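You operate a simulated robot arm through the tools that you are given. There is no shell and no other tool.

You run a simulated robot arm. Do the job below in one go: nothing can be reset, and whatever is moved stays where it is left.

## Task
Unplug the processor, then take off the pusher, lid, whipping disc and bowl and set them on the counter. Set down upright: pusher.
Where things are to end (x, y in the base frame): processor plug within 12 cm of [88, -34]; pusher within 6 cm of [65, -4]; processor lid within 6 cm of [76, -79]; whipping disc within 6 cm of [84, -6]; work bowl within 6 cm of [71, -28].

The check looks at the end state, three seconds after you hand in, the way a careful person would. Anything else that was tipped, shoved, dropped, spilled or broken makes it a failure. A push-on lid holds only when it is set on centred and level and pressed home; a screw cap is set on level and turned clockwise until tight.

## Robot
A 7-joint arm with a four-finger gripper, fixed in place. Base frame: the origin is on the floor under the middle of its stand, x ahead of it, y to its left, z up; the work surface is at about z = 90. Lengths are in cm, angles in degrees, forces in N, time in s.
It reaches about 122.3 cm from its shoulder. Its first joint turns from -69.0 to 172.0 degrees. Payload 3.67 kg.
The tool frame sits at the grasp point between the pads (the TCP): z along the fingers, y along the line on which they close. The tips reach 2.8 cm beyond it. The gripper opens to 11.2 cm; its body begins 7.3 cm behind the TCP.
Orientation is that of the tool frame in the base frame, as a unit quaternion [w, x, y, z]. With the fingers straight down and closing along the base's y, the tool's x points along the base's -x, its y along +y and its z along -z.

## Interface
- The arm moves only by the tool play_rows. Its argument "motion" is a list of rows, each an object (a shift or turn left out is 0, a gripper value left out holds the last) with "translation": the shift along the tool's x, y, z in cm, a list of three; "turn": the turn, a rotation vector about the tool's x, y, z in degrees, a list of three. In form: [{"translation": [dx, dy, dz], "turn": [rx, ry, rz]}, ...]. A call has 1 to 20 rows; each row is the pose to reach, as a shift and turn from the pose commanded when the call began, along the tool's axes at that moment. "fingers" is the finger opening in cm, from 0 to 11.2, set as the call begins (left out, the last holds). Rows are played at 5 a second. More than 5 cm and 8.6 degrees between two rows, or a gripper value outside its range, and nothing of the call is played. Where a pose cannot be reached the arm comes as near as it can. A force on the tool above 40 N (or 10 N above the force at the start of the call, whichever is more), or a blocked arm, ends the call early, and 0.2 s more pass. The fingers move at their own pace (about 10.25 cm/s each) and stop on an object; they squeeze with about 29 N. The grip force told is the motor's: it shows also when the fingers shut on nothing. Time passes only in rows, and 0.2 s behind the last, so rows that repeat a pose let the fingers close. The reply holds the time, the measured pose of the TCP, the force on the tool along the base axes, the opening and the grip force, in the units named above and with some noise, with the torque about the TCP (base axes, N m) and any sound that the robot's microphone picked up.
- Cameras (640 x 400 px; columns grow to the right, rows downward): "scene" is fixed at [22.12, -49.93, 180.37]; the picture's right is [0.28, -0.96, 0.00], its down [-0.76, -0.23, -0.60] and it looks along [0.58, 0.17, -0.80] (base axes); focal length 347 px, centre (320, 200). "wrist" rides on the gripper at [6, -1.8, -10.4] in the tool frame; the picture's right is [0.29, 0.96, 0.00], its down [-0.80, 0.24, -0.55] and it looks along [-0.53, 0.16, 0.83] (tool axes); focal length 234 px, centre (320, 200). There is no depth. A picture from a camera that has moved, and an enlarged one, comes with that camera's place and axes in the base frame and with its lens.
- get_image(camera): a new picture of that camera. No time passes.
- slide_trunk(by): slides the trunk up (or, below 0, down) by that many cm; the arm rides with it, the base frame stays. It gives what a move gives, with no picture.
- zoom(camera, box): a new picture of the part [left, top, right, bottom] of that camera's present view, enlarged. No time passes.
- sign_off(): hands the job in; it is judged then, once.

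Nothing tells you positions but the pictures and the camera data. Unless the task says otherwise, let go and move clear before handing in.

The tools are called by a JSON object that holds its "method" and its "body". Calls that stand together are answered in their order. play_rows: Moves the arm, as the interface text tells. Its arguments: {"type":"object","properties":{"motion":{"type":"array"},"fingers":{"type":"number"}},"required":["motion"]} The other tools are called the same way: slide_trunk (by) moves the trunk up or down; get_image (camera) takes a picture; zoom (camera, box) takes an enlarged picture of a part of a camera's view; sign_off () hands the job in.

At the start:

```text
t: 0.0
position: [68.09, -56.06, 141.68]
ee_rot: [0.001, 0.0, 1.0, 0.001]
ft_force: [-0.1, 1.0, 0.3]
moment: [-0.01, 0.04, 0.04]
gripper_width: 11.2
grip_force: 0.0
trunk travel left (down, up): [-67.5, 16.5]
```

scene: 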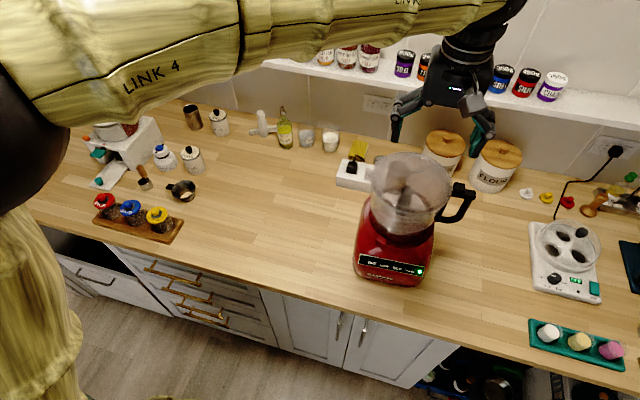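
wrist: 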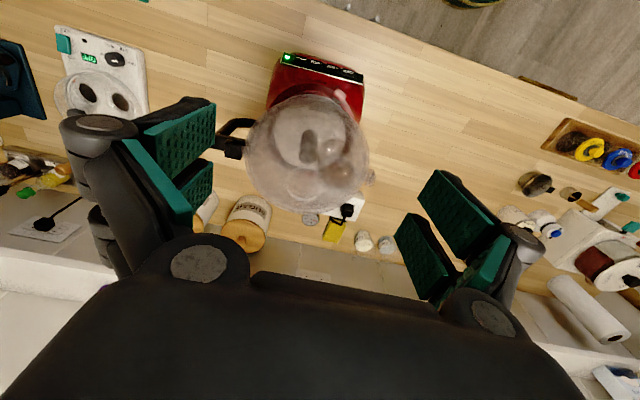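

I see a red food processor with a clear bowl on the counter, and a white socket strip with a plug (and something yellow) behind it. I'll zoom in before moving anything.

{"method": "zoom", "body": {"camera": "scene", "box": [320, 110, 500, 300]}}

{"method": "zoom", "body": {"camera": "wrist", "box": [200, 40, 420, 270]}}

{"method": "zoom", "body": {"camera": "scene", "box": [320, 120, 400, 200]}}

```text
2.11 times, centred on (410, 205) of scene
camera zoom: at [22.12, -49.93, 180.37], right [0.28, -0.96, 0.0], down [-0.76, -0.23, -0.6], along [0.58, 0.17, -0.8], focal length 731 px, centre (130, 190)
```

zoom: 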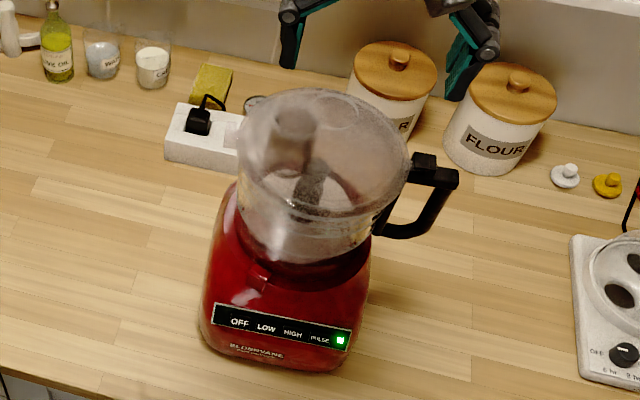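

```text
1.74 times, centred on (310, 155) of wrist
camera zoom: at [61.93, -57.72, 152.17], right [-0.29, 0.96, 0.0], down [0.8, 0.24, 0.55], along [0.53, 0.16, -0.83], focal length 407 px, centre (337, 278)
```

zoom: 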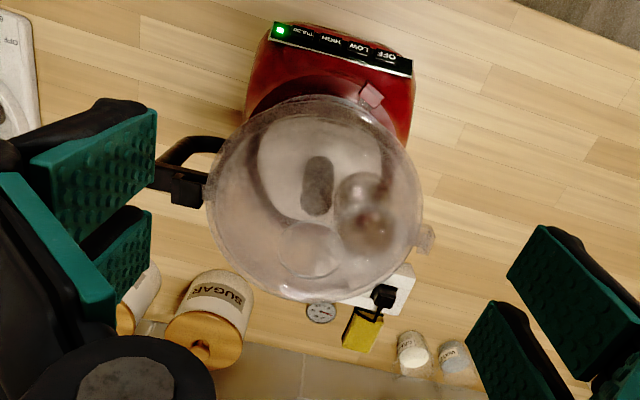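

```text
5.00 times, centred on (360, 160) of scene
camera zoom: at [22.12, -49.93, 180.37], right [0.28, -0.96, 0.0], down [-0.76, -0.23, -0.6], along [0.58, 0.17, -0.8], focal length 1736 px, centre (120, 400)
```

zoom: 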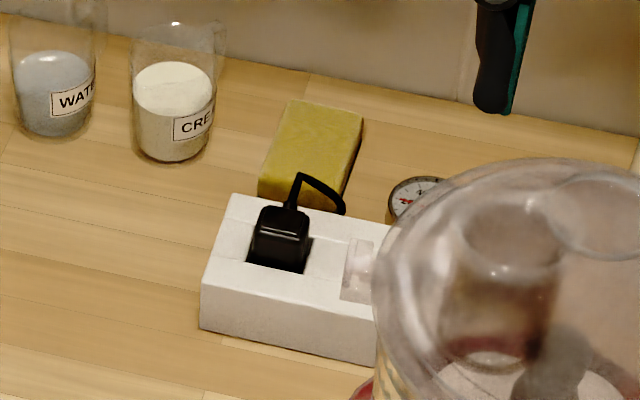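

The plug sits in the white strip at about (99, -38) and the bowl's axis is at about (76.5, -56). I'll move the arm, staying high, to look more closely at the plug and shelf.

{"method": "play_rows", "body": {"motion": [{"translation": [-2.5, 3, 0]}, {"translation": [-5, 6, 0]}, {"translation": [-7.5, 9, 0]}, {"translation": [-10, 12, 0]}, {"translation": [-12.5, 15, 0]}, {"translation": [-15, 18, 0]}, {"translation": [-15, 18, 0]}]}}

{"method": "get_image", "body": {"camera": "wrist"}}

{"method": "get_image", "body": {"camera": "scene"}}

```text
t: 1.6
position: [82.89, -38.05, 141.77]
ee_rot: [0.001, -0.001, 1.0, 0.001]
ft_force: [-0.7, 0.5, -0.2]
moment: [0.0, -0.03, 0.02]
gripper_width: 11.23
grip_force: 0.1
trunk travel left (down, up): [-67.5, 16.5]
```

```text
taken
camera wrist: at [76.76, -39.78, 152.29], right [-0.29, 0.96, 0.0], down [0.8, 0.24, 0.56], along [0.53, 0.16, -0.83], focal length 234 px, centre (320, 200)
```

wrist: 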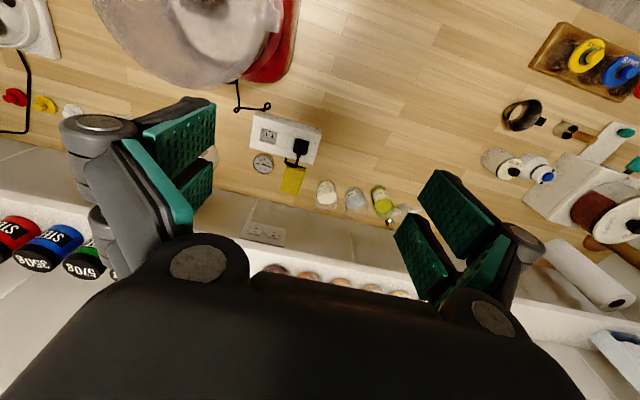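

```text
taken
```

scene: 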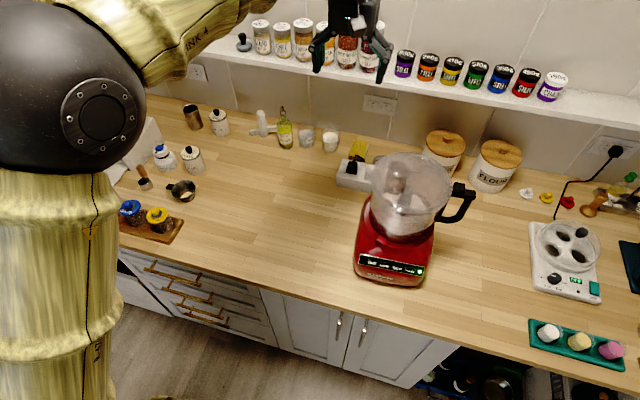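

{"method": "zoom", "body": {"camera": "wrist", "box": [220, 80, 340, 200]}}

{"method": "zoom", "body": {"camera": "wrist", "box": [180, 180, 420, 300]}}

{"method": "zoom", "body": {"camera": "scene", "box": [320, 40, 480, 140]}}

{"method": "zoom", "body": {"camera": "scene", "box": [330, 130, 490, 290]}}

```text
3.33 times, centred on (280, 140) of wrist
camera zoom: at [76.76, -39.78, 152.29], right [-0.29, 0.96, 0.0], down [0.8, 0.24, 0.56], along [0.53, 0.16, -0.83], focal length 781 px, centre (453, 400)
```

zoom: 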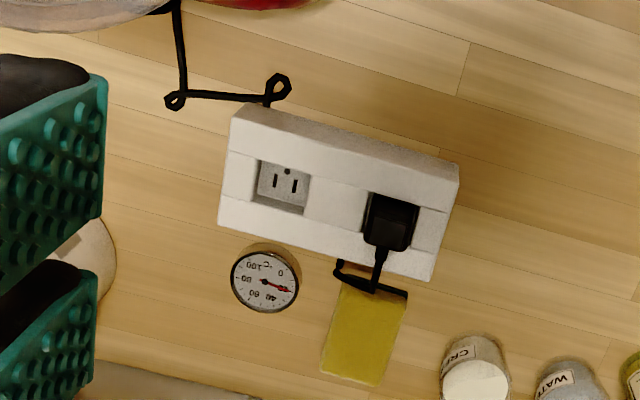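

```text
2.67 times, centred on (300, 240) of wrist
camera zoom: at [76.76, -39.78, 152.29], right [-0.29, 0.96, 0.0], down [0.8, 0.24, 0.56], along [0.53, 0.16, -0.83], focal length 624 px, centre (373, 93)
```

zoom: 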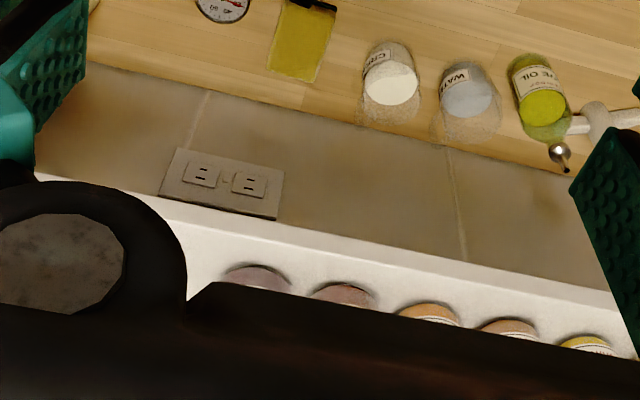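

```text
4.00 times, centred on (400, 90) of scene
camera zoom: at [22.12, -49.93, 180.37], right [0.28, -0.96, 0.0], down [-0.76, -0.23, -0.6], along [0.58, 0.17, -0.8], focal length 1389 px, centre (0, 640)
```

zoom: 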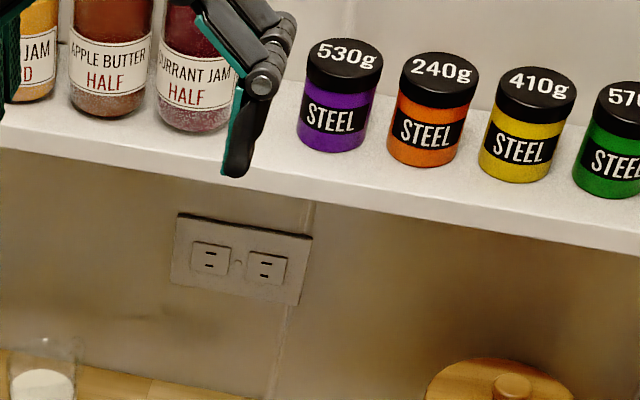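

```text
2.50 times, centred on (410, 210) of scene
camera zoom: at [22.12, -49.93, 180.37], right [0.28, -0.96, 0.0], down [-0.76, -0.23, -0.6], along [0.58, 0.17, -0.8], focal length 868 px, centre (95, 175)
```

zoom: 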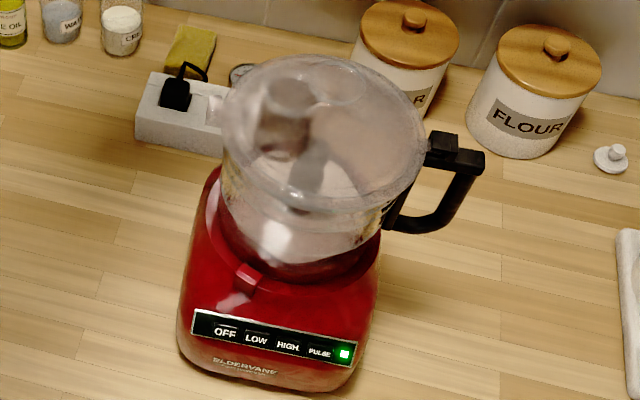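

The plug is grey-black in the right-hand socket of the strip and faces up, with its cord leaving at the back. I'll come down in front of it for a closer look.

{"method": "play_rows", "body": {"motion": [{"translation": [0, 0, 4]}, {"translation": [0, 0, 8]}, {"translation": [0, 0, 12]}, {"translation": [0, 0, 16]}, {"translation": [0, 0, 20]}, {"translation": [0, 0, 24]}, {"translation": [0, 0, 24]}]}}

{"method": "get_image", "body": {"camera": "wrist"}}

{"method": "get_image", "body": {"camera": "scene"}}

```text
t: 3.2
position: [82.78, -37.95, 117.79]
ee_rot: [0.001, 0.0, 1.0, -0.001]
ft_force: [-0.5, 0.3, 0.1]
moment: [0.01, -0.01, -0.01]
gripper_width: 11.18
grip_force: 0.1
trunk travel left (down, up): [-67.5, 16.5]
```

```text
taken
camera wrist: at [76.73, -39.68, 128.27], right [-0.29, 0.96, 0.0], down [0.8, 0.24, 0.55], along [0.53, 0.16, -0.83], focal length 234 px, centre (320, 200)
```

wrist: 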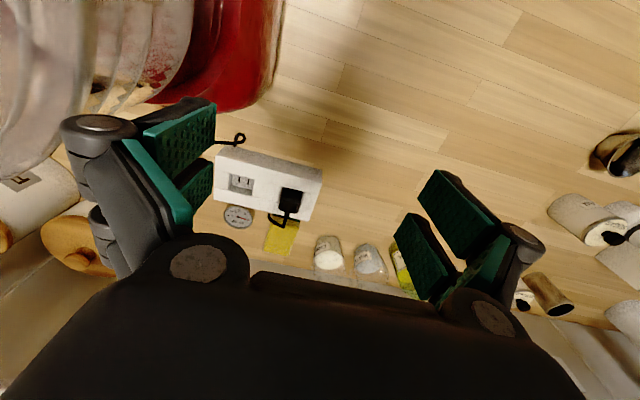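

```text
taken
```

scene: 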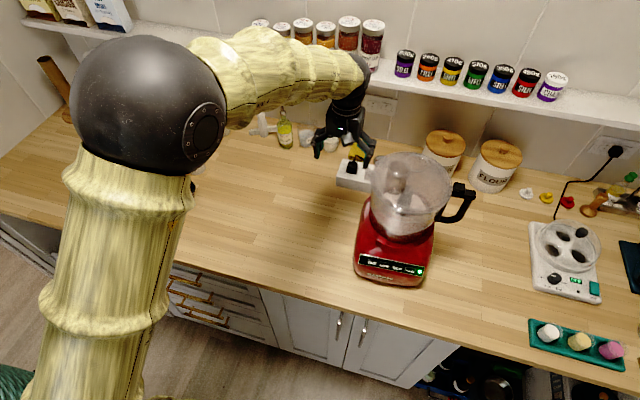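

{"method": "zoom", "body": {"camera": "wrist", "box": [200, 120, 360, 260]}}

{"method": "zoom", "body": {"camera": "scene", "box": [290, 80, 450, 200]}}

```text
2.86 times, centred on (280, 190) of wrist
camera zoom: at [76.73, -39.68, 128.27], right [-0.29, 0.96, 0.0], down [0.8, 0.24, 0.55], along [0.53, 0.16, -0.83], focal length 669 px, centre (434, 229)
```

zoom: 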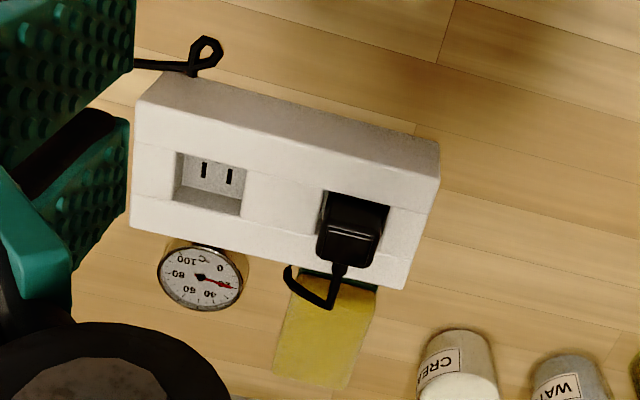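

```text
3.33 times, centred on (370, 140) of scene
camera zoom: at [22.12, -49.93, 180.37], right [0.28, -0.96, 0.0], down [-0.76, -0.23, -0.6], along [0.58, 0.17, -0.8], focal length 1158 px, centre (153, 400)
```

zoom: 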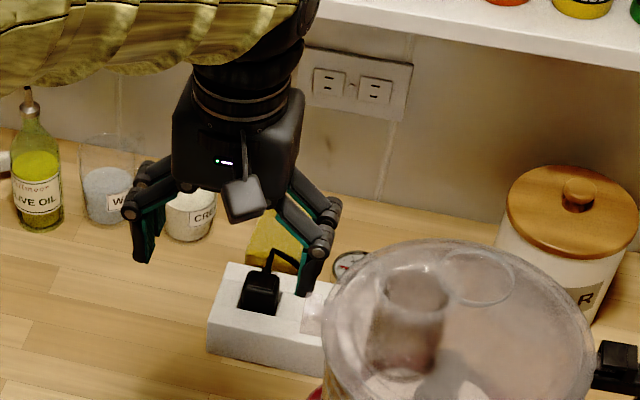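

I put the strip at x 95–103, y -51 to -34, with its top at z≈94.6. The plug is centred near (99, -38) and its top is at z≈98.3. I'll move above it with the fingers partly closed and check the alignment.

{"method": "play_rows", "body": {"motion": [{"translation": [-4, 0, 2]}, {"translation": [-8, 0, 4]}, {"translation": [-12, 0, 6]}, {"translation": [-16.2, -0.1, 8]}, {"translation": [-16.2, -0.1, 8]}, {"translation": [-16.2, -0.1, 8]}], "fingers": 7}}

{"method": "get_image", "body": {"camera": "wrist"}}

{"method": "zoom", "body": {"camera": "scene", "box": [290, 80, 450, 200]}}

```text
t: 4.6
position: [99.39, -38.17, 109.43]
ee_rot: [-0.001, -0.001, 1.0, 0.0]
ft_force: [-0.4, -0.5, -0.7]
moment: [0.0, 0.0, -0.06]
gripper_width: 7.01
grip_force: 0.1
trunk travel left (down, up): [-67.5, 16.5]
```

```text
taken
camera wrist: at [93.38, -39.85, 119.95], right [-0.29, 0.96, 0.0], down [0.8, 0.24, 0.55], along [0.53, 0.16, -0.83], focal length 234 px, centre (320, 200)
```

wrist: 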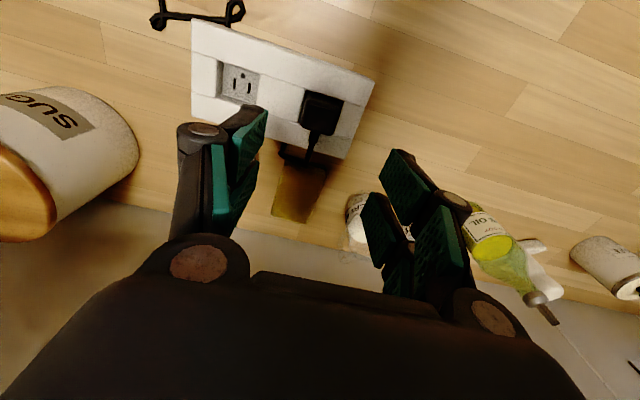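

```text
3.33 times, centred on (370, 140) of scene
camera zoom: at [22.12, -49.93, 180.37], right [0.28, -0.96, 0.0], down [-0.76, -0.23, -0.6], along [0.58, 0.17, -0.8], focal length 1158 px, centre (153, 400)
```

zoom: 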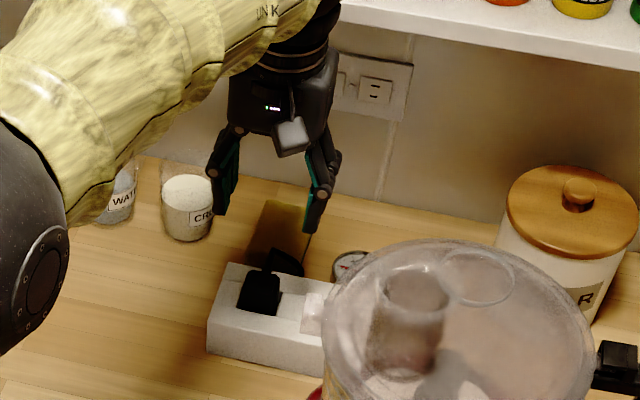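

{"method": "zoom", "body": {"camera": "wrist", "box": [240, 60, 400, 160]}}

```text
4.00 times, centred on (320, 110) of wrist
camera zoom: at [93.38, -39.85, 119.95], right [-0.29, 0.96, 0.0], down [0.8, 0.24, 0.55], along [0.53, 0.16, -0.83], focal length 937 px, centre (320, 560)
```

zoom: 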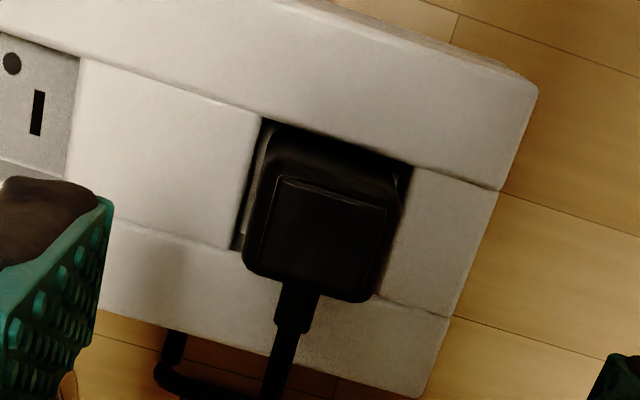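

{"method": "play_rows", "body": {"motion": [{"translation": [0.3, 0, 4]}, {"translation": [0.3, 0, 8]}, {"translation": [0.3, 0, 10]}, {"translation": [0.3, 0, 11.3]}, {"translation": [0.3, 0, 11.3]}], "fingers": 7}}

{"method": "get_image", "body": {"camera": "wrist"}}

{"method": "zoom", "body": {"camera": "scene", "box": [290, 80, 450, 200]}}

```text
t: 5.8
position: [98.97, -38.17, 98.48]
ee_rot: [0.0, -0.001, 1.0, 0.001]
ft_force: [-0.5, -0.2, 0.2]
moment: [-0.03, -0.01, 0.02]
gripper_width: 6.98
grip_force: 0.0
trunk travel left (down, up): [-67.5, 16.5]
```

```text
taken
camera wrist: at [92.82, -39.78, 108.92], right [-0.29, 0.96, 0.0], down [0.8, 0.24, 0.55], along [0.53, 0.16, -0.83], focal length 234 px, centre (320, 200)
```

wrist: 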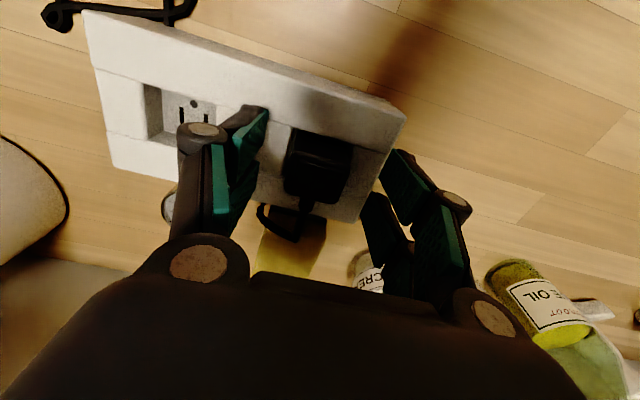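

```text
3.33 times, centred on (370, 140) of scene
camera zoom: at [22.12, -49.93, 180.37], right [0.28, -0.96, 0.0], down [-0.76, -0.23, -0.6], along [0.58, 0.17, -0.8], focal length 1158 px, centre (153, 400)
```

zoom: 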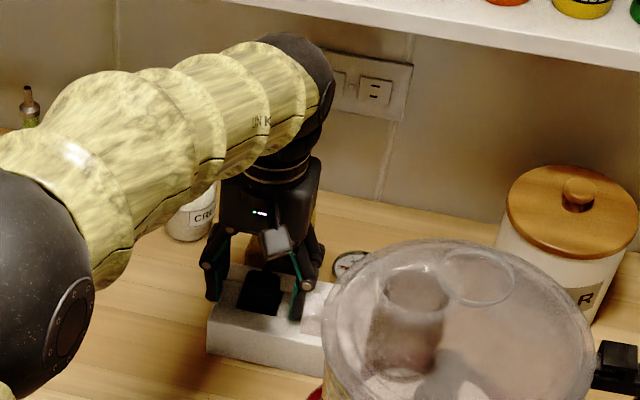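

{"method": "zoom", "body": {"camera": "wrist", "box": [220, 90, 420, 230]}}

```text
2.86 times, centred on (320, 160) of wrist
camera zoom: at [92.82, -39.78, 108.92], right [-0.29, 0.96, 0.0], down [0.8, 0.24, 0.55], along [0.53, 0.16, -0.83], focal length 669 px, centre (320, 314)
```

zoom: 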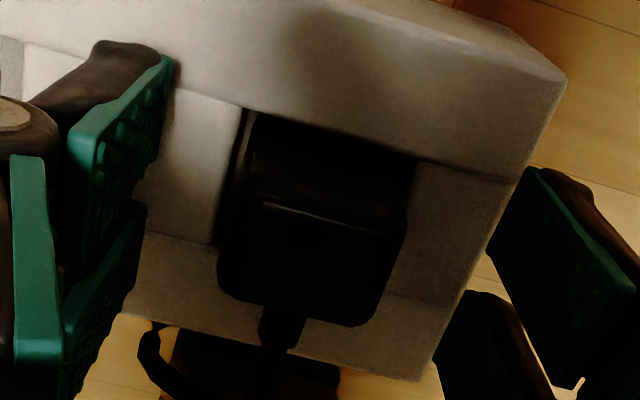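

The plug is centred between the fingers. I'll lower a little more and close on it.

{"method": "play_rows", "body": {"motion": [{"translation": [0, 0, 0.3]}, {"translation": [0, 0, 0.6]}, {"translation": [0, 0, 0.6]}], "fingers": 7}}

{"method": "play_rows", "body": {"motion": [{"translation": [0, 0, 0]}, {"translation": [0, 0, 0]}, {"translation": [0, 0, 0]}, {"translation": [0, 0, 0]}], "fingers": 0}}

```text
t: 6.6
position: [98.94, -37.97, 97.76]
ee_rot: [-0.001, 0.0, 1.0, 0.0]
ft_force: [-0.6, -0.3, 0.2]
moment: [-0.01, -0.02, -0.01]
gripper_width: 6.98
grip_force: 0.1
trunk travel left (down, up): [-67.5, 16.5]
```

```text
t: 7.6
position: [98.96, -38.01, 97.85]
ee_rot: [0.0, -0.001, 1.0, 0.0]
ft_force: [-0.4, -0.3, 0.9]
moment: [0.02, 0.03, 0.0]
gripper_width: 3.35
grip_force: 28.6
trunk travel left (down, up): [-67.5, 16.5]
```

The fingers stopped on the plug at a 3.35 cm opening with a firm grip. I'll pull straight up slowly.

{"method": "play_rows", "body": {"motion": [{"translation": [0, 0, -0.3]}, {"translation": [0, 0, -0.6]}, {"translation": [0, 0, -1.0]}, {"translation": [0, 0, -1.5]}, {"translation": [0, 0, -2]}, {"translation": [0, 0, -2.5]}, {"translation": [0, 0, -3]}, {"translation": [0, 0, -3]}], "fingers": 0}}

{"method": "get_image", "body": {"camera": "wrist"}}

{"method": "zoom", "body": {"camera": "scene", "box": [290, 80, 450, 200]}}

```text
t: 9.4
position: [98.92, -38.06, 100.84]
ee_rot: [0.0, -0.001, 1.0, 0.001]
ft_force: [0.4, 0.3, -1.1]
moment: [0.01, -0.01, -0.03]
gripper_width: 3.36
grip_force: 29.0
trunk travel left (down, up): [-67.5, 16.5]
```

```text
taken
camera wrist: at [92.83, -39.8, 111.29], right [-0.29, 0.96, 0.0], down [0.8, 0.24, 0.55], along [0.53, 0.16, -0.83], focal length 234 px, centre (320, 200)
```

wrist: 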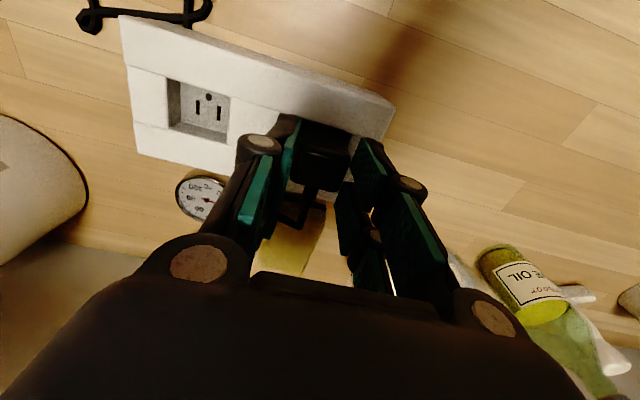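

```text
3.33 times, centred on (370, 140) of scene
camera zoom: at [22.12, -49.93, 180.37], right [0.28, -0.96, 0.0], down [-0.76, -0.23, -0.6], along [0.58, 0.17, -0.8], focal length 1158 px, centre (153, 400)
```

zoom: 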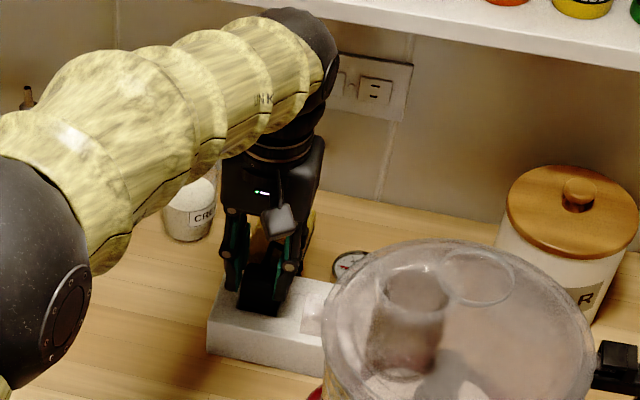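

The plug lifts out with almost no force. I'll raise it further and watch the cord.

{"method": "play_rows", "body": {"motion": [{"translation": [0, 0, -1]}, {"translation": [0, 0, -2]}, {"translation": [0, 0, -3]}, {"translation": [0, 0, -4]}, {"translation": [0, 0, -5]}, {"translation": [0, 0, -6]}, {"translation": [0, 0, -6]}], "fingers": 0}}

{"method": "get_image", "body": {"camera": "wrist"}}

{"method": "zoom", "body": {"camera": "scene", "box": [290, 80, 450, 300]}}

```text
t: 11.0
position: [98.96, -38.13, 106.84]
ee_rot: [-0.001, 0.0, 1.0, 0.0]
ft_force: [0.1, 0.8, 0.0]
moment: [0.0, 0.0, 0.0]
gripper_width: 3.37
grip_force: 29.5
trunk travel left (down, up): [-67.5, 16.5]
```

```text
taken
camera wrist: at [92.87, -39.78, 117.23], right [-0.29, 0.96, 0.0], down [0.8, 0.24, 0.55], along [0.53, 0.16, -0.83], focal length 234 px, centre (320, 200)
```

wrist: 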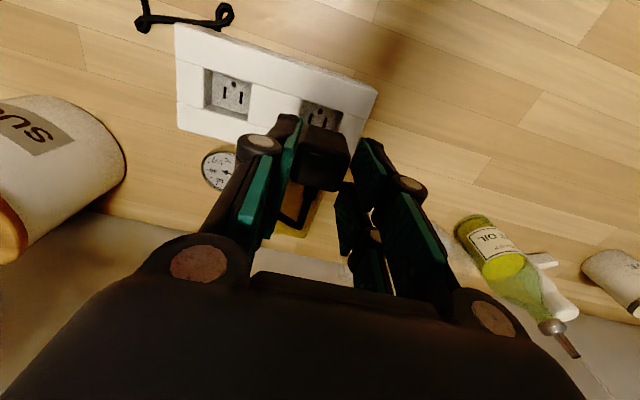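

```text
1.82 times, centred on (370, 190) of scene
camera zoom: at [22.12, -49.93, 180.37], right [0.28, -0.96, 0.0], down [-0.76, -0.23, -0.6], along [0.58, 0.17, -0.8], focal length 631 px, centre (229, 218)
```

zoom: 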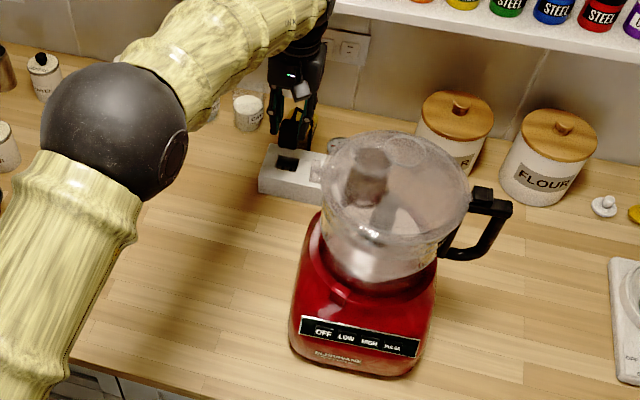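

The plug is out and the processor's light has gone off. I'll carry it to about (89, -34) and lower it onto the counter.

{"method": "play_rows", "body": {"motion": [{"translation": [2.5, 1, 0]}, {"translation": [5, 2, 0]}, {"translation": [7.5, 3, 0]}, {"translation": [10, 4, 0]}, {"translation": [10, 4, 1]}, {"translation": [10, 4, 3]}, {"translation": [10, 4, 5]}, {"translation": [10, 4, 7]}, {"translation": [10, 4, 7]}], "fingers": 0}}

{"method": "get_image", "body": {"camera": "wrist"}}

{"method": "zoom", "body": {"camera": "scene", "box": [290, 80, 450, 200]}}

```text
t: 13.0
position: [88.83, -34.07, 99.87]
ee_rot: [0.0, -0.001, 1.0, -0.001]
ft_force: [-0.8, 0.2, -0.8]
moment: [-0.02, -0.03, -0.01]
gripper_width: 3.33
grip_force: 29.0
trunk travel left (down, up): [-67.5, 16.5]
```

```text
taken
camera wrist: at [82.73, -35.81, 110.39], right [-0.29, 0.96, 0.0], down [0.8, 0.24, 0.55], along [0.53, 0.16, -0.83], focal length 234 px, centre (320, 200)
```

wrist: 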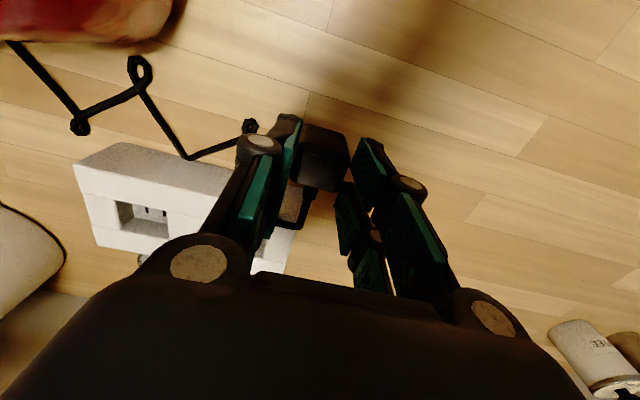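

```text
3.33 times, centred on (370, 140) of scene
camera zoom: at [22.12, -49.93, 180.37], right [0.28, -0.96, 0.0], down [-0.76, -0.23, -0.6], along [0.58, 0.17, -0.8], focal length 1158 px, centre (153, 400)
```

zoom: 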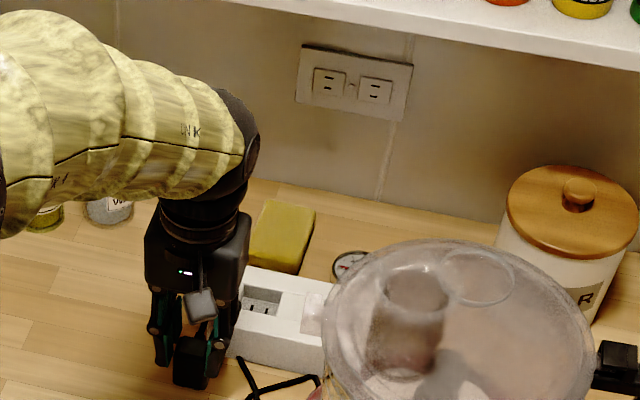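

{"method": "play_rows", "body": {"motion": [{"translation": [0, 0, 1]}, {"translation": [0, 0, 2]}, {"translation": [0, 0, 2.5]}, {"translation": [0, 0, 3.0]}, {"translation": [0, 0, 3.0]}], "fingers": 0}}

{"method": "zoom", "body": {"camera": "wrist", "box": [200, 80, 440, 230]}}

{"method": "zoom", "body": {"camera": "scene", "box": [290, 120, 370, 200]}}

```text
t: 14.2
position: [88.91, -34.19, 96.86]
ee_rot: [0.0, 0.0, 1.0, 0.0]
ft_force: [-0.5, -0.1, -1.3]
moment: [0.01, -0.03, 0.0]
gripper_width: 3.32
grip_force: 28.7
trunk travel left (down, up): [-67.5, 16.5]
```

```text
2.67 times, centred on (320, 155) of wrist
camera zoom: at [82.81, -35.81, 107.34], right [-0.29, 0.96, 0.0], down [0.8, 0.24, 0.55], along [0.53, 0.16, -0.83], focal length 624 px, centre (320, 320)
```

zoom: 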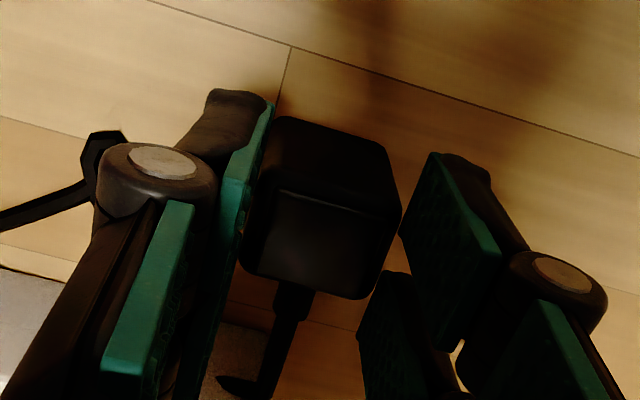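

```text
5.00 times, centred on (330, 160) of scene
camera zoom: at [22.12, -49.93, 180.37], right [0.28, -0.96, 0.0], down [-0.76, -0.23, -0.6], along [0.58, 0.17, -0.8], focal length 1736 px, centre (270, 400)
```

zoom: 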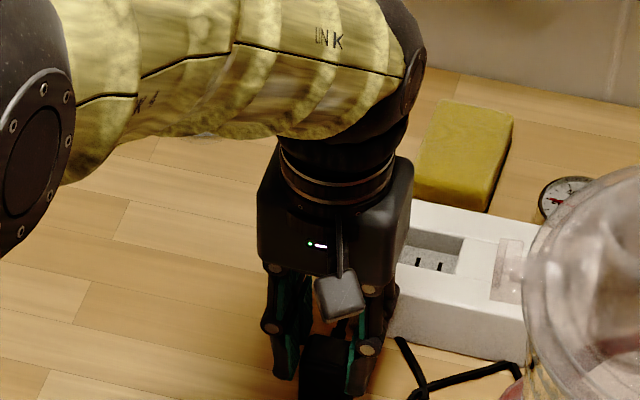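

{"method": "play_rows", "body": {"motion": [{"translation": [0, 0, 0.3]}, {"translation": [0, 0, 0.6]}, {"translation": [0, 0, 0.9]}, {"translation": [0, 0, 0.9]}], "fingers": 0}}

```text
t: 15.2
position: [88.72, -34.04, 96.27]
ee_rot: [0.002, -0.001, 1.0, 0.0]
ft_force: [3.1, -2.1, 27.3]
moment: [-0.03, -0.23, 0.01]
gripper_width: 3.36
grip_force: 28.7
trunk travel left (down, up): [-67.5, 16.5]
```

Contact came at z≈96.3, so the plug's prongs are on the counter. I'll ease off and open gently.

{"method": "play_rows", "body": {"motion": [{"translation": [0, 0, -0.3]}, {"translation": [0, 0, -0.5]}, {"translation": [0, 0, -0.5]}], "fingers": 0}}

{"method": "play_rows", "body": {"motion": [{"translation": [0, 0, 0]}, {"translation": [0, 0, 0]}, {"translation": [0, 0, 0]}], "fingers": 6}}

{"method": "get_image", "body": {"camera": "wrist"}}

```text
t: 16.0
position: [88.73, -34.12, 96.29]
ee_rot: [-0.001, 0.0, 1.0, -0.001]
ft_force: [-0.3, -0.4, -1.2]
moment: [0.03, -0.03, 0.0]
gripper_width: 3.34
grip_force: 29.6
trunk travel left (down, up): [-67.5, 16.5]
```

```text
t: 16.8
position: [88.89, -34.14, 96.35]
ee_rot: [0.0, -0.001, 1.0, -0.001]
ft_force: [0.1, 0.3, 0.8]
moment: [-0.01, 0.0, 0.04]
gripper_width: 6.03
grip_force: 0.1
trunk travel left (down, up): [-67.5, 16.5]
```

```text
taken
camera wrist: at [82.82, -35.79, 106.88], right [-0.29, 0.96, 0.0], down [0.8, 0.24, 0.55], along [0.53, 0.16, -0.83], focal length 234 px, centre (320, 200)
```

wrist: 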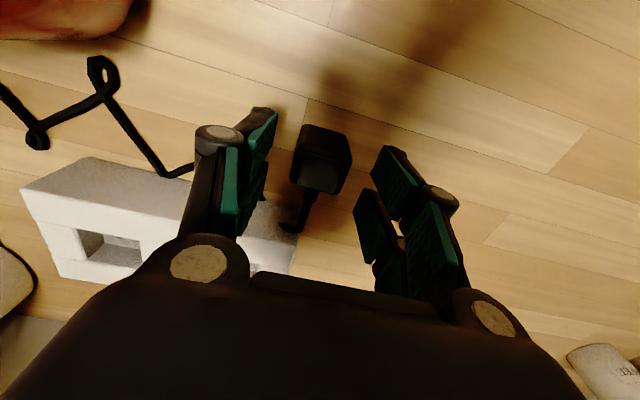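

The plug stands free at about (89, -34). I'll rise straight up and go back over the processor to look at the lid and pusher.

{"method": "play_rows", "body": {"motion": [{"translation": [0, 0, -3]}, {"translation": [0, 0, -7]}, {"translation": [0, 0, -12]}, {"translation": [0, 0, -17]}, {"translation": [0, 0, -22]}, {"translation": [0, 0, -27]}, {"translation": [0, 0, -32]}, {"translation": [0, 0, -37]}, {"translation": [0, 0, -42]}, {"translation": [0, 0, -46]}, {"translation": [0, 0, -46]}], "fingers": 6}}

{"method": "get_image", "body": {"camera": "wrist"}}

{"method": "get_image", "body": {"camera": "scene"}}

```text
t: 19.2
position: [88.85, -33.98, 142.46]
ee_rot: [0.001, -0.001, 1.0, 0.0]
ft_force: [-0.1, 1.0, -0.3]
moment: [-0.01, 0.0, -0.02]
gripper_width: 6.0
grip_force: 0.2
trunk travel left (down, up): [-67.5, 16.5]
```

```text
taken
camera wrist: at [82.88, -35.69, 152.89], right [-0.29, 0.96, 0.0], down [0.8, 0.24, 0.55], along [0.53, 0.16, -0.83], focal length 234 px, centre (320, 200)
```

wrist: 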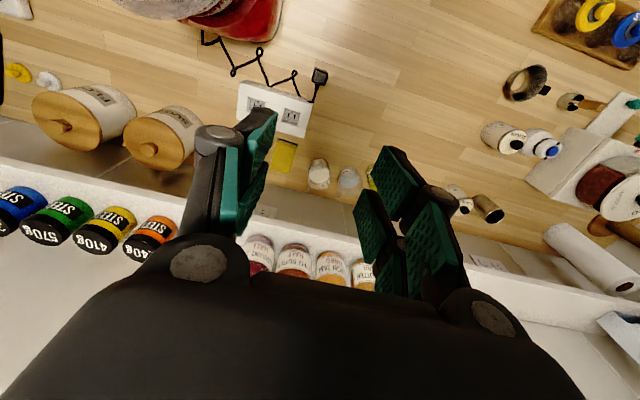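

```text
taken
```

scene: 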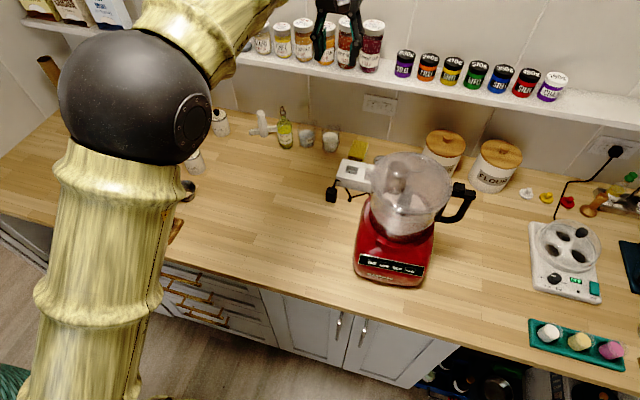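

{"method": "play_rows", "body": {"motion": [{"translation": [3, -3.2, 0]}, {"translation": [6, -6.4, 0]}, {"translation": [9, -9.6, 0]}, {"translation": [12, -12.8, 0]}, {"translation": [15, -16, 0]}, {"translation": [18, -19.2, 0]}, {"translation": [20, -22, 0]}, {"translation": [20, -22, 0]}], "fingers": 11.2}}

{"method": "zoom", "body": {"camera": "wrist", "box": [200, 40, 420, 230]}}

{"method": "get_image", "body": {"camera": "wrist"}}

```text
t: 21.0
position: [69.1, -56.06, 142.49]
ee_rot: [0.0, -0.001, 1.0, 0.0]
ft_force: [-0.4, -0.2, -0.5]
moment: [0.0, 0.02, 0.0]
gripper_width: 11.22
grip_force: 0.2
trunk travel left (down, up): [-67.5, 16.5]
```

```text
2.11 times, centred on (310, 135) of wrist
camera zoom: at [62.94, -57.74, 152.89], right [-0.29, 0.96, 0.0], down [0.8, 0.24, 0.55], along [0.53, 0.16, -0.83], focal length 493 px, centre (341, 337)
```

zoom: 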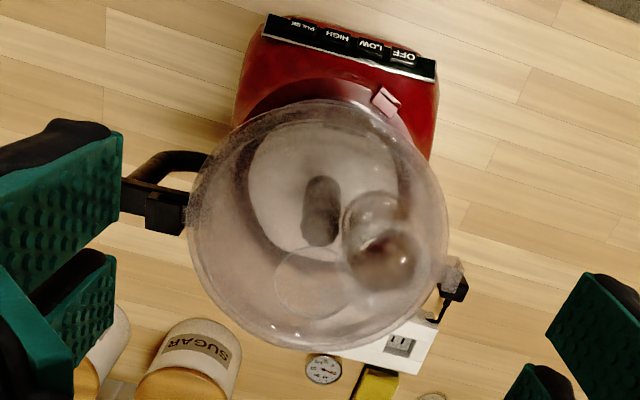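

```text
taken
camera wrist: at [62.94, -57.74, 152.89], right [-0.29, 0.96, 0.0], down [0.8, 0.24, 0.55], along [0.53, 0.16, -0.83], focal length 234 px, centre (320, 200)
```

wrist: 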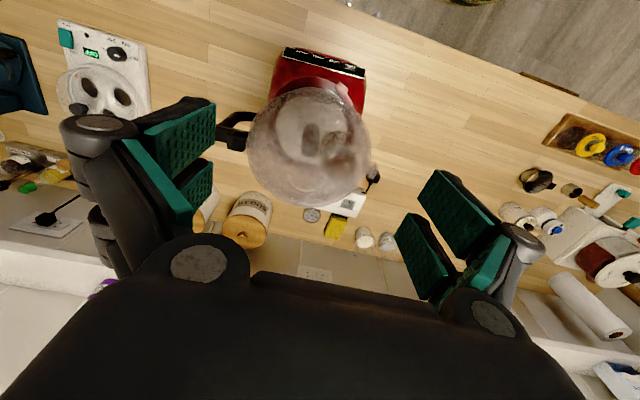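

The pusher stands in the lid's feed tube, with its top at about (73.7, -51.8, 127). The lid is about 19 cm across and the black handle points towards -y. I'll get closer views before touching anything.

{"method": "play_rows", "body": {"motion": [{"translation": [1.5, 1, 2.5]}, {"translation": [3, 2, 5]}, {"translation": [4, 3, 8]}, {"translation": [5, 4, 11]}, {"translation": [5, 4, 11]}], "fingers": 11.2}}

{"method": "get_image", "body": {"camera": "wrist"}}

{"method": "zoom", "body": {"camera": "wrist", "box": [220, 50, 420, 230]}}

{"method": "zoom", "body": {"camera": "scene", "box": [360, 140, 480, 230]}}

```text
t: 22.2
position: [63.86, -52.29, 131.3]
ee_rot: [0.0, 0.0, 1.0, 0.0]
ft_force: [0.1, 0.2, 0.1]
moment: [-0.01, -0.03, 0.01]
gripper_width: 11.22
grip_force: 0.0
trunk travel left (down, up): [-67.5, 16.5]
```

```text
taken
camera wrist: at [57.85, -53.9, 141.81], right [-0.29, 0.96, 0.0], down [0.8, 0.24, 0.55], along [0.53, 0.16, -0.83], focal length 234 px, centre (320, 200)
```

wrist: 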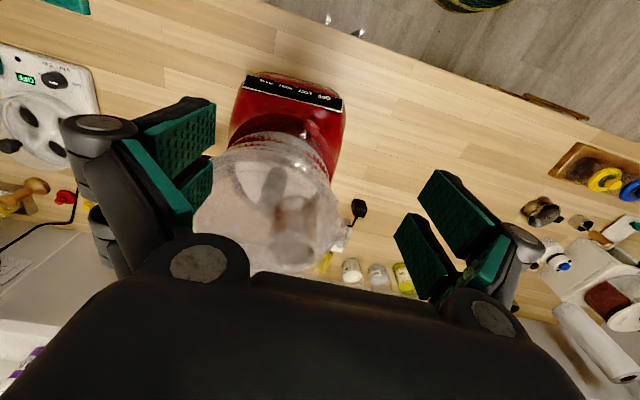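

```text
2.22 times, centred on (320, 140) of wrist
camera zoom: at [57.85, -53.9, 141.81], right [-0.29, 0.96, 0.0], down [0.8, 0.24, 0.55], along [0.53, 0.16, -0.83], focal length 520 px, centre (320, 333)
```

zoom: 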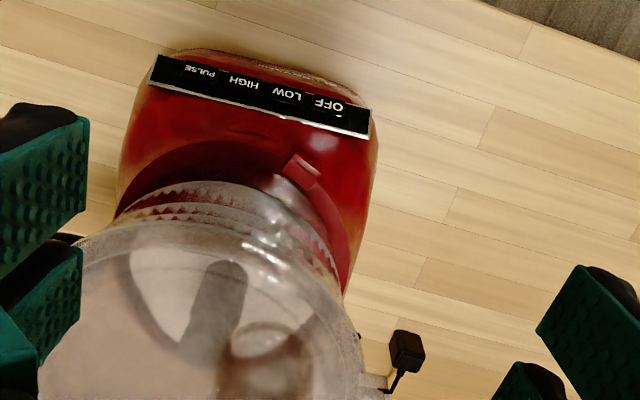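

```text
4.44 times, centred on (420, 185) of scene
camera zoom: at [22.12, -49.93, 180.37], right [0.28, -0.96, 0.0], down [-0.76, -0.23, -0.6], along [0.58, 0.17, -0.8], focal length 1544 px, centre (-124, 267)
```

zoom: 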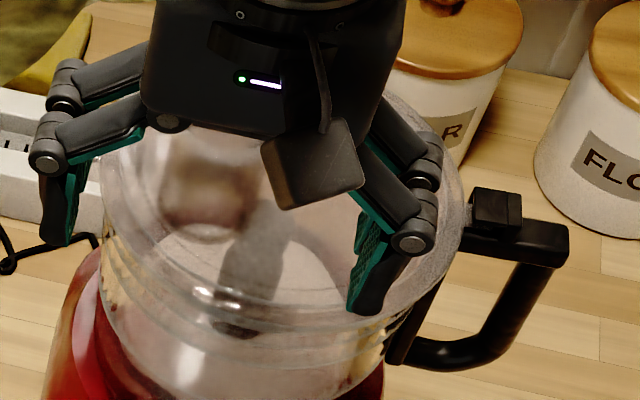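

I'll tilt the gripper forward to get a side view of the lid, bowl and disc.

{"method": "play_rows", "body": {"motion": [{"translation": [2, 0, 0], "turn": [0, -7, 0]}, {"translation": [4, 0, 0], "turn": [0, -14, 0]}, {"translation": [6, -1, 1], "turn": [0, -21, 0]}, {"translation": [8, -2, 2], "turn": [0, -28, 0]}, {"translation": [9, -2, 3], "turn": [0, -35, 0]}, {"translation": [10, -2, 4], "turn": [0, -40, 0]}, {"translation": [10, -2, 4], "turn": [0, -40, 0]}], "fingers": 11.2}}

{"method": "get_image", "body": {"camera": "wrist"}}

{"method": "zoom", "body": {"camera": "wrist", "box": [220, 30, 420, 230]}}

```text
t: 23.8
position: [53.93, -54.02, 127.41]
ee_rot: [0.343, -0.001, 0.939, -0.001]
ft_force: [0.6, 0.0, -0.2]
moment: [0.01, 0.01, 0.0]
gripper_width: 11.19
grip_force: 0.1
trunk travel left (down, up): [-67.5, 16.5]
```

```text
taken
camera wrist: at [42.54, -55.75, 131.58], right [-0.22, 0.96, -0.19], down [0.25, 0.24, 0.94], along [0.94, 0.16, -0.3], focal length 234 px, centre (320, 200)
```

wrist: 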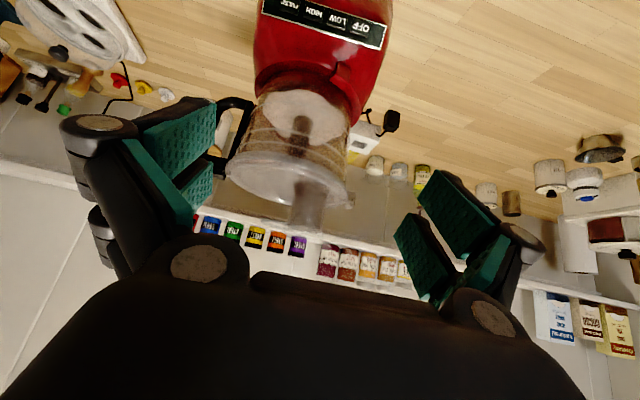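

```text
2.00 times, centred on (320, 130) of wrist
camera zoom: at [42.54, -55.75, 131.58], right [-0.22, 0.96, -0.19], down [0.25, 0.24, 0.94], along [0.94, 0.16, -0.3], focal length 468 px, centre (320, 340)
```

zoom: 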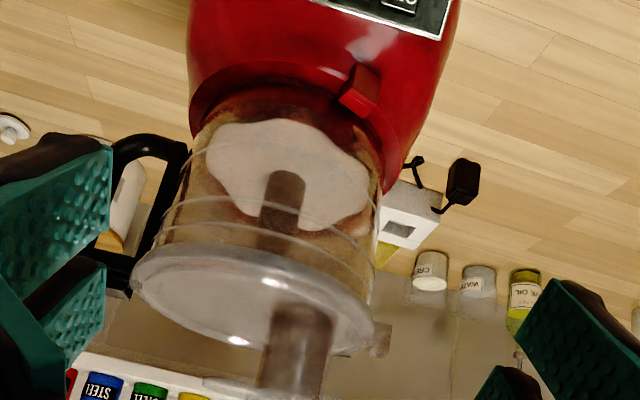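

{"method": "zoom", "body": {"camera": "wrist", "box": [210, 130, 390, 245]}}

{"method": "zoom", "body": {"camera": "wrist", "box": [210, 60, 390, 175]}}

```text
3.48 times, centred on (300, 188) of wrist
camera zoom: at [42.54, -55.75, 131.58], right [-0.22, 0.96, -0.19], down [0.25, 0.24, 0.94], along [0.94, 0.16, -0.3], focal length 814 px, centre (390, 244)
```

zoom: 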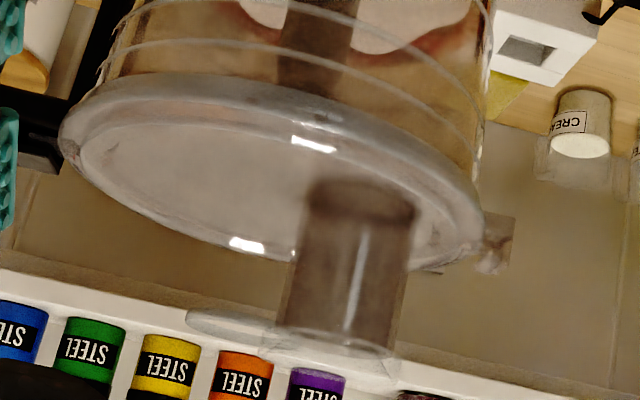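

```text
3.48 times, centred on (300, 118) of wrist
camera zoom: at [42.54, -55.75, 131.58], right [-0.22, 0.96, -0.19], down [0.25, 0.24, 0.94], along [0.94, 0.16, -0.3], focal length 814 px, centre (390, 487)
```

zoom: 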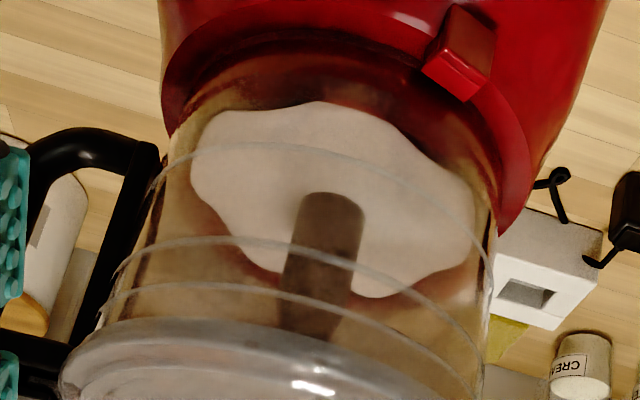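

The side view shows the wavy white whipping disc low in the bowl with a grey hub, and the feed tube and pusher rising above the lid. I'll move closer to see what the pusher's top looks like.

{"method": "play_rows", "body": {"motion": [{"translation": [-2, 0.5, 0.7]}, {"translation": [-4, 1, 1.4]}, {"translation": [-6, 1, 2.1]}, {"translation": [-8.06, 1, 2.85]}, {"translation": [-8.06, 1, 2.85]}], "fingers": 11.2}}

{"method": "get_image", "body": {"camera": "wrist"}}

{"method": "zoom", "body": {"camera": "wrist", "box": [200, 130, 400, 245]}}

{"method": "zoom", "body": {"camera": "scene", "box": [360, 140, 480, 230]}}

```text
t: 25.0
position: [61.86, -53.12, 130.22]
ee_rot: [0.342, 0.0, 0.94, -0.001]
ft_force: [0.4, -0.9, 0.1]
moment: [0.01, -0.02, 0.02]
gripper_width: 11.21
grip_force: 0.0
trunk travel left (down, up): [-67.5, 16.5]
```

```text
taken
camera wrist: at [50.52, -54.87, 134.56], right [-0.22, 0.96, -0.19], down [0.25, 0.24, 0.94], along [0.94, 0.16, -0.3], focal length 234 px, centre (320, 200)
```

wrist: 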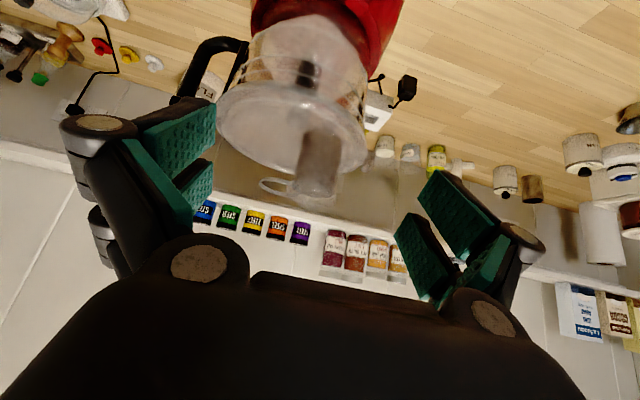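

```text
3.20 times, centred on (300, 188) of wrist
camera zoom: at [50.52, -54.87, 134.56], right [-0.22, 0.96, -0.19], down [0.25, 0.24, 0.94], along [0.94, 0.16, -0.3], focal length 749 px, centre (384, 240)
```

zoom: 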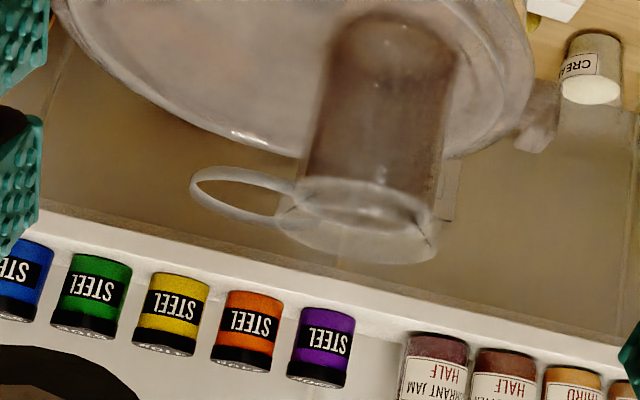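

```text
4.44 times, centred on (420, 185) of scene
camera zoom: at [22.12, -49.93, 180.37], right [0.28, -0.96, 0.0], down [-0.76, -0.23, -0.6], along [0.58, 0.17, -0.8], focal length 1544 px, centre (-124, 267)
```

zoom: 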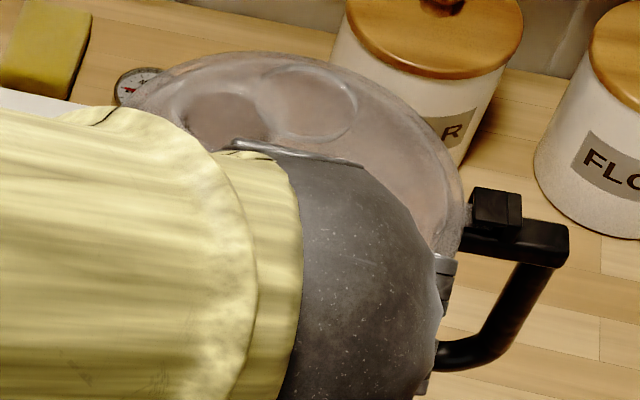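

{"method": "zoom", "body": {"camera": "wrist", "box": [255, 165, 345, 222]}}

{"method": "zoom", "body": {"camera": "wrist", "box": [205, 80, 385, 195]}}

```text
7.02 times, centred on (300, 194) of wrist
camera zoom: at [50.52, -54.87, 134.56], right [-0.22, 0.96, -0.19], down [0.25, 0.24, 0.94], along [0.94, 0.16, -0.3], focal length 1643 px, centre (460, 246)
```

zoom: 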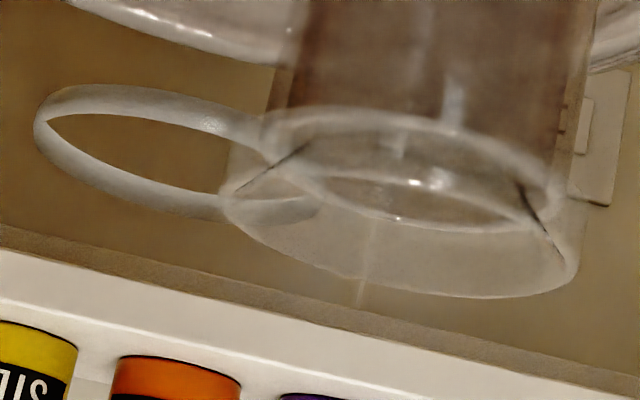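

```text
3.48 times, centred on (295, 138) of wrist
camera zoom: at [50.52, -54.87, 134.56], right [-0.22, 0.96, -0.19], down [0.25, 0.24, 0.94], along [0.94, 0.16, -0.3], focal length 814 px, centre (407, 417)
```

zoom: 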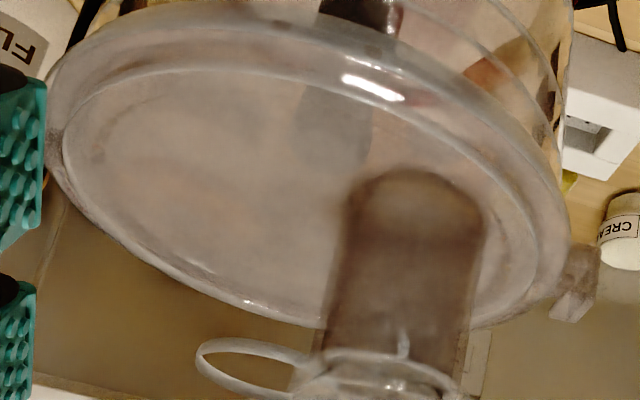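

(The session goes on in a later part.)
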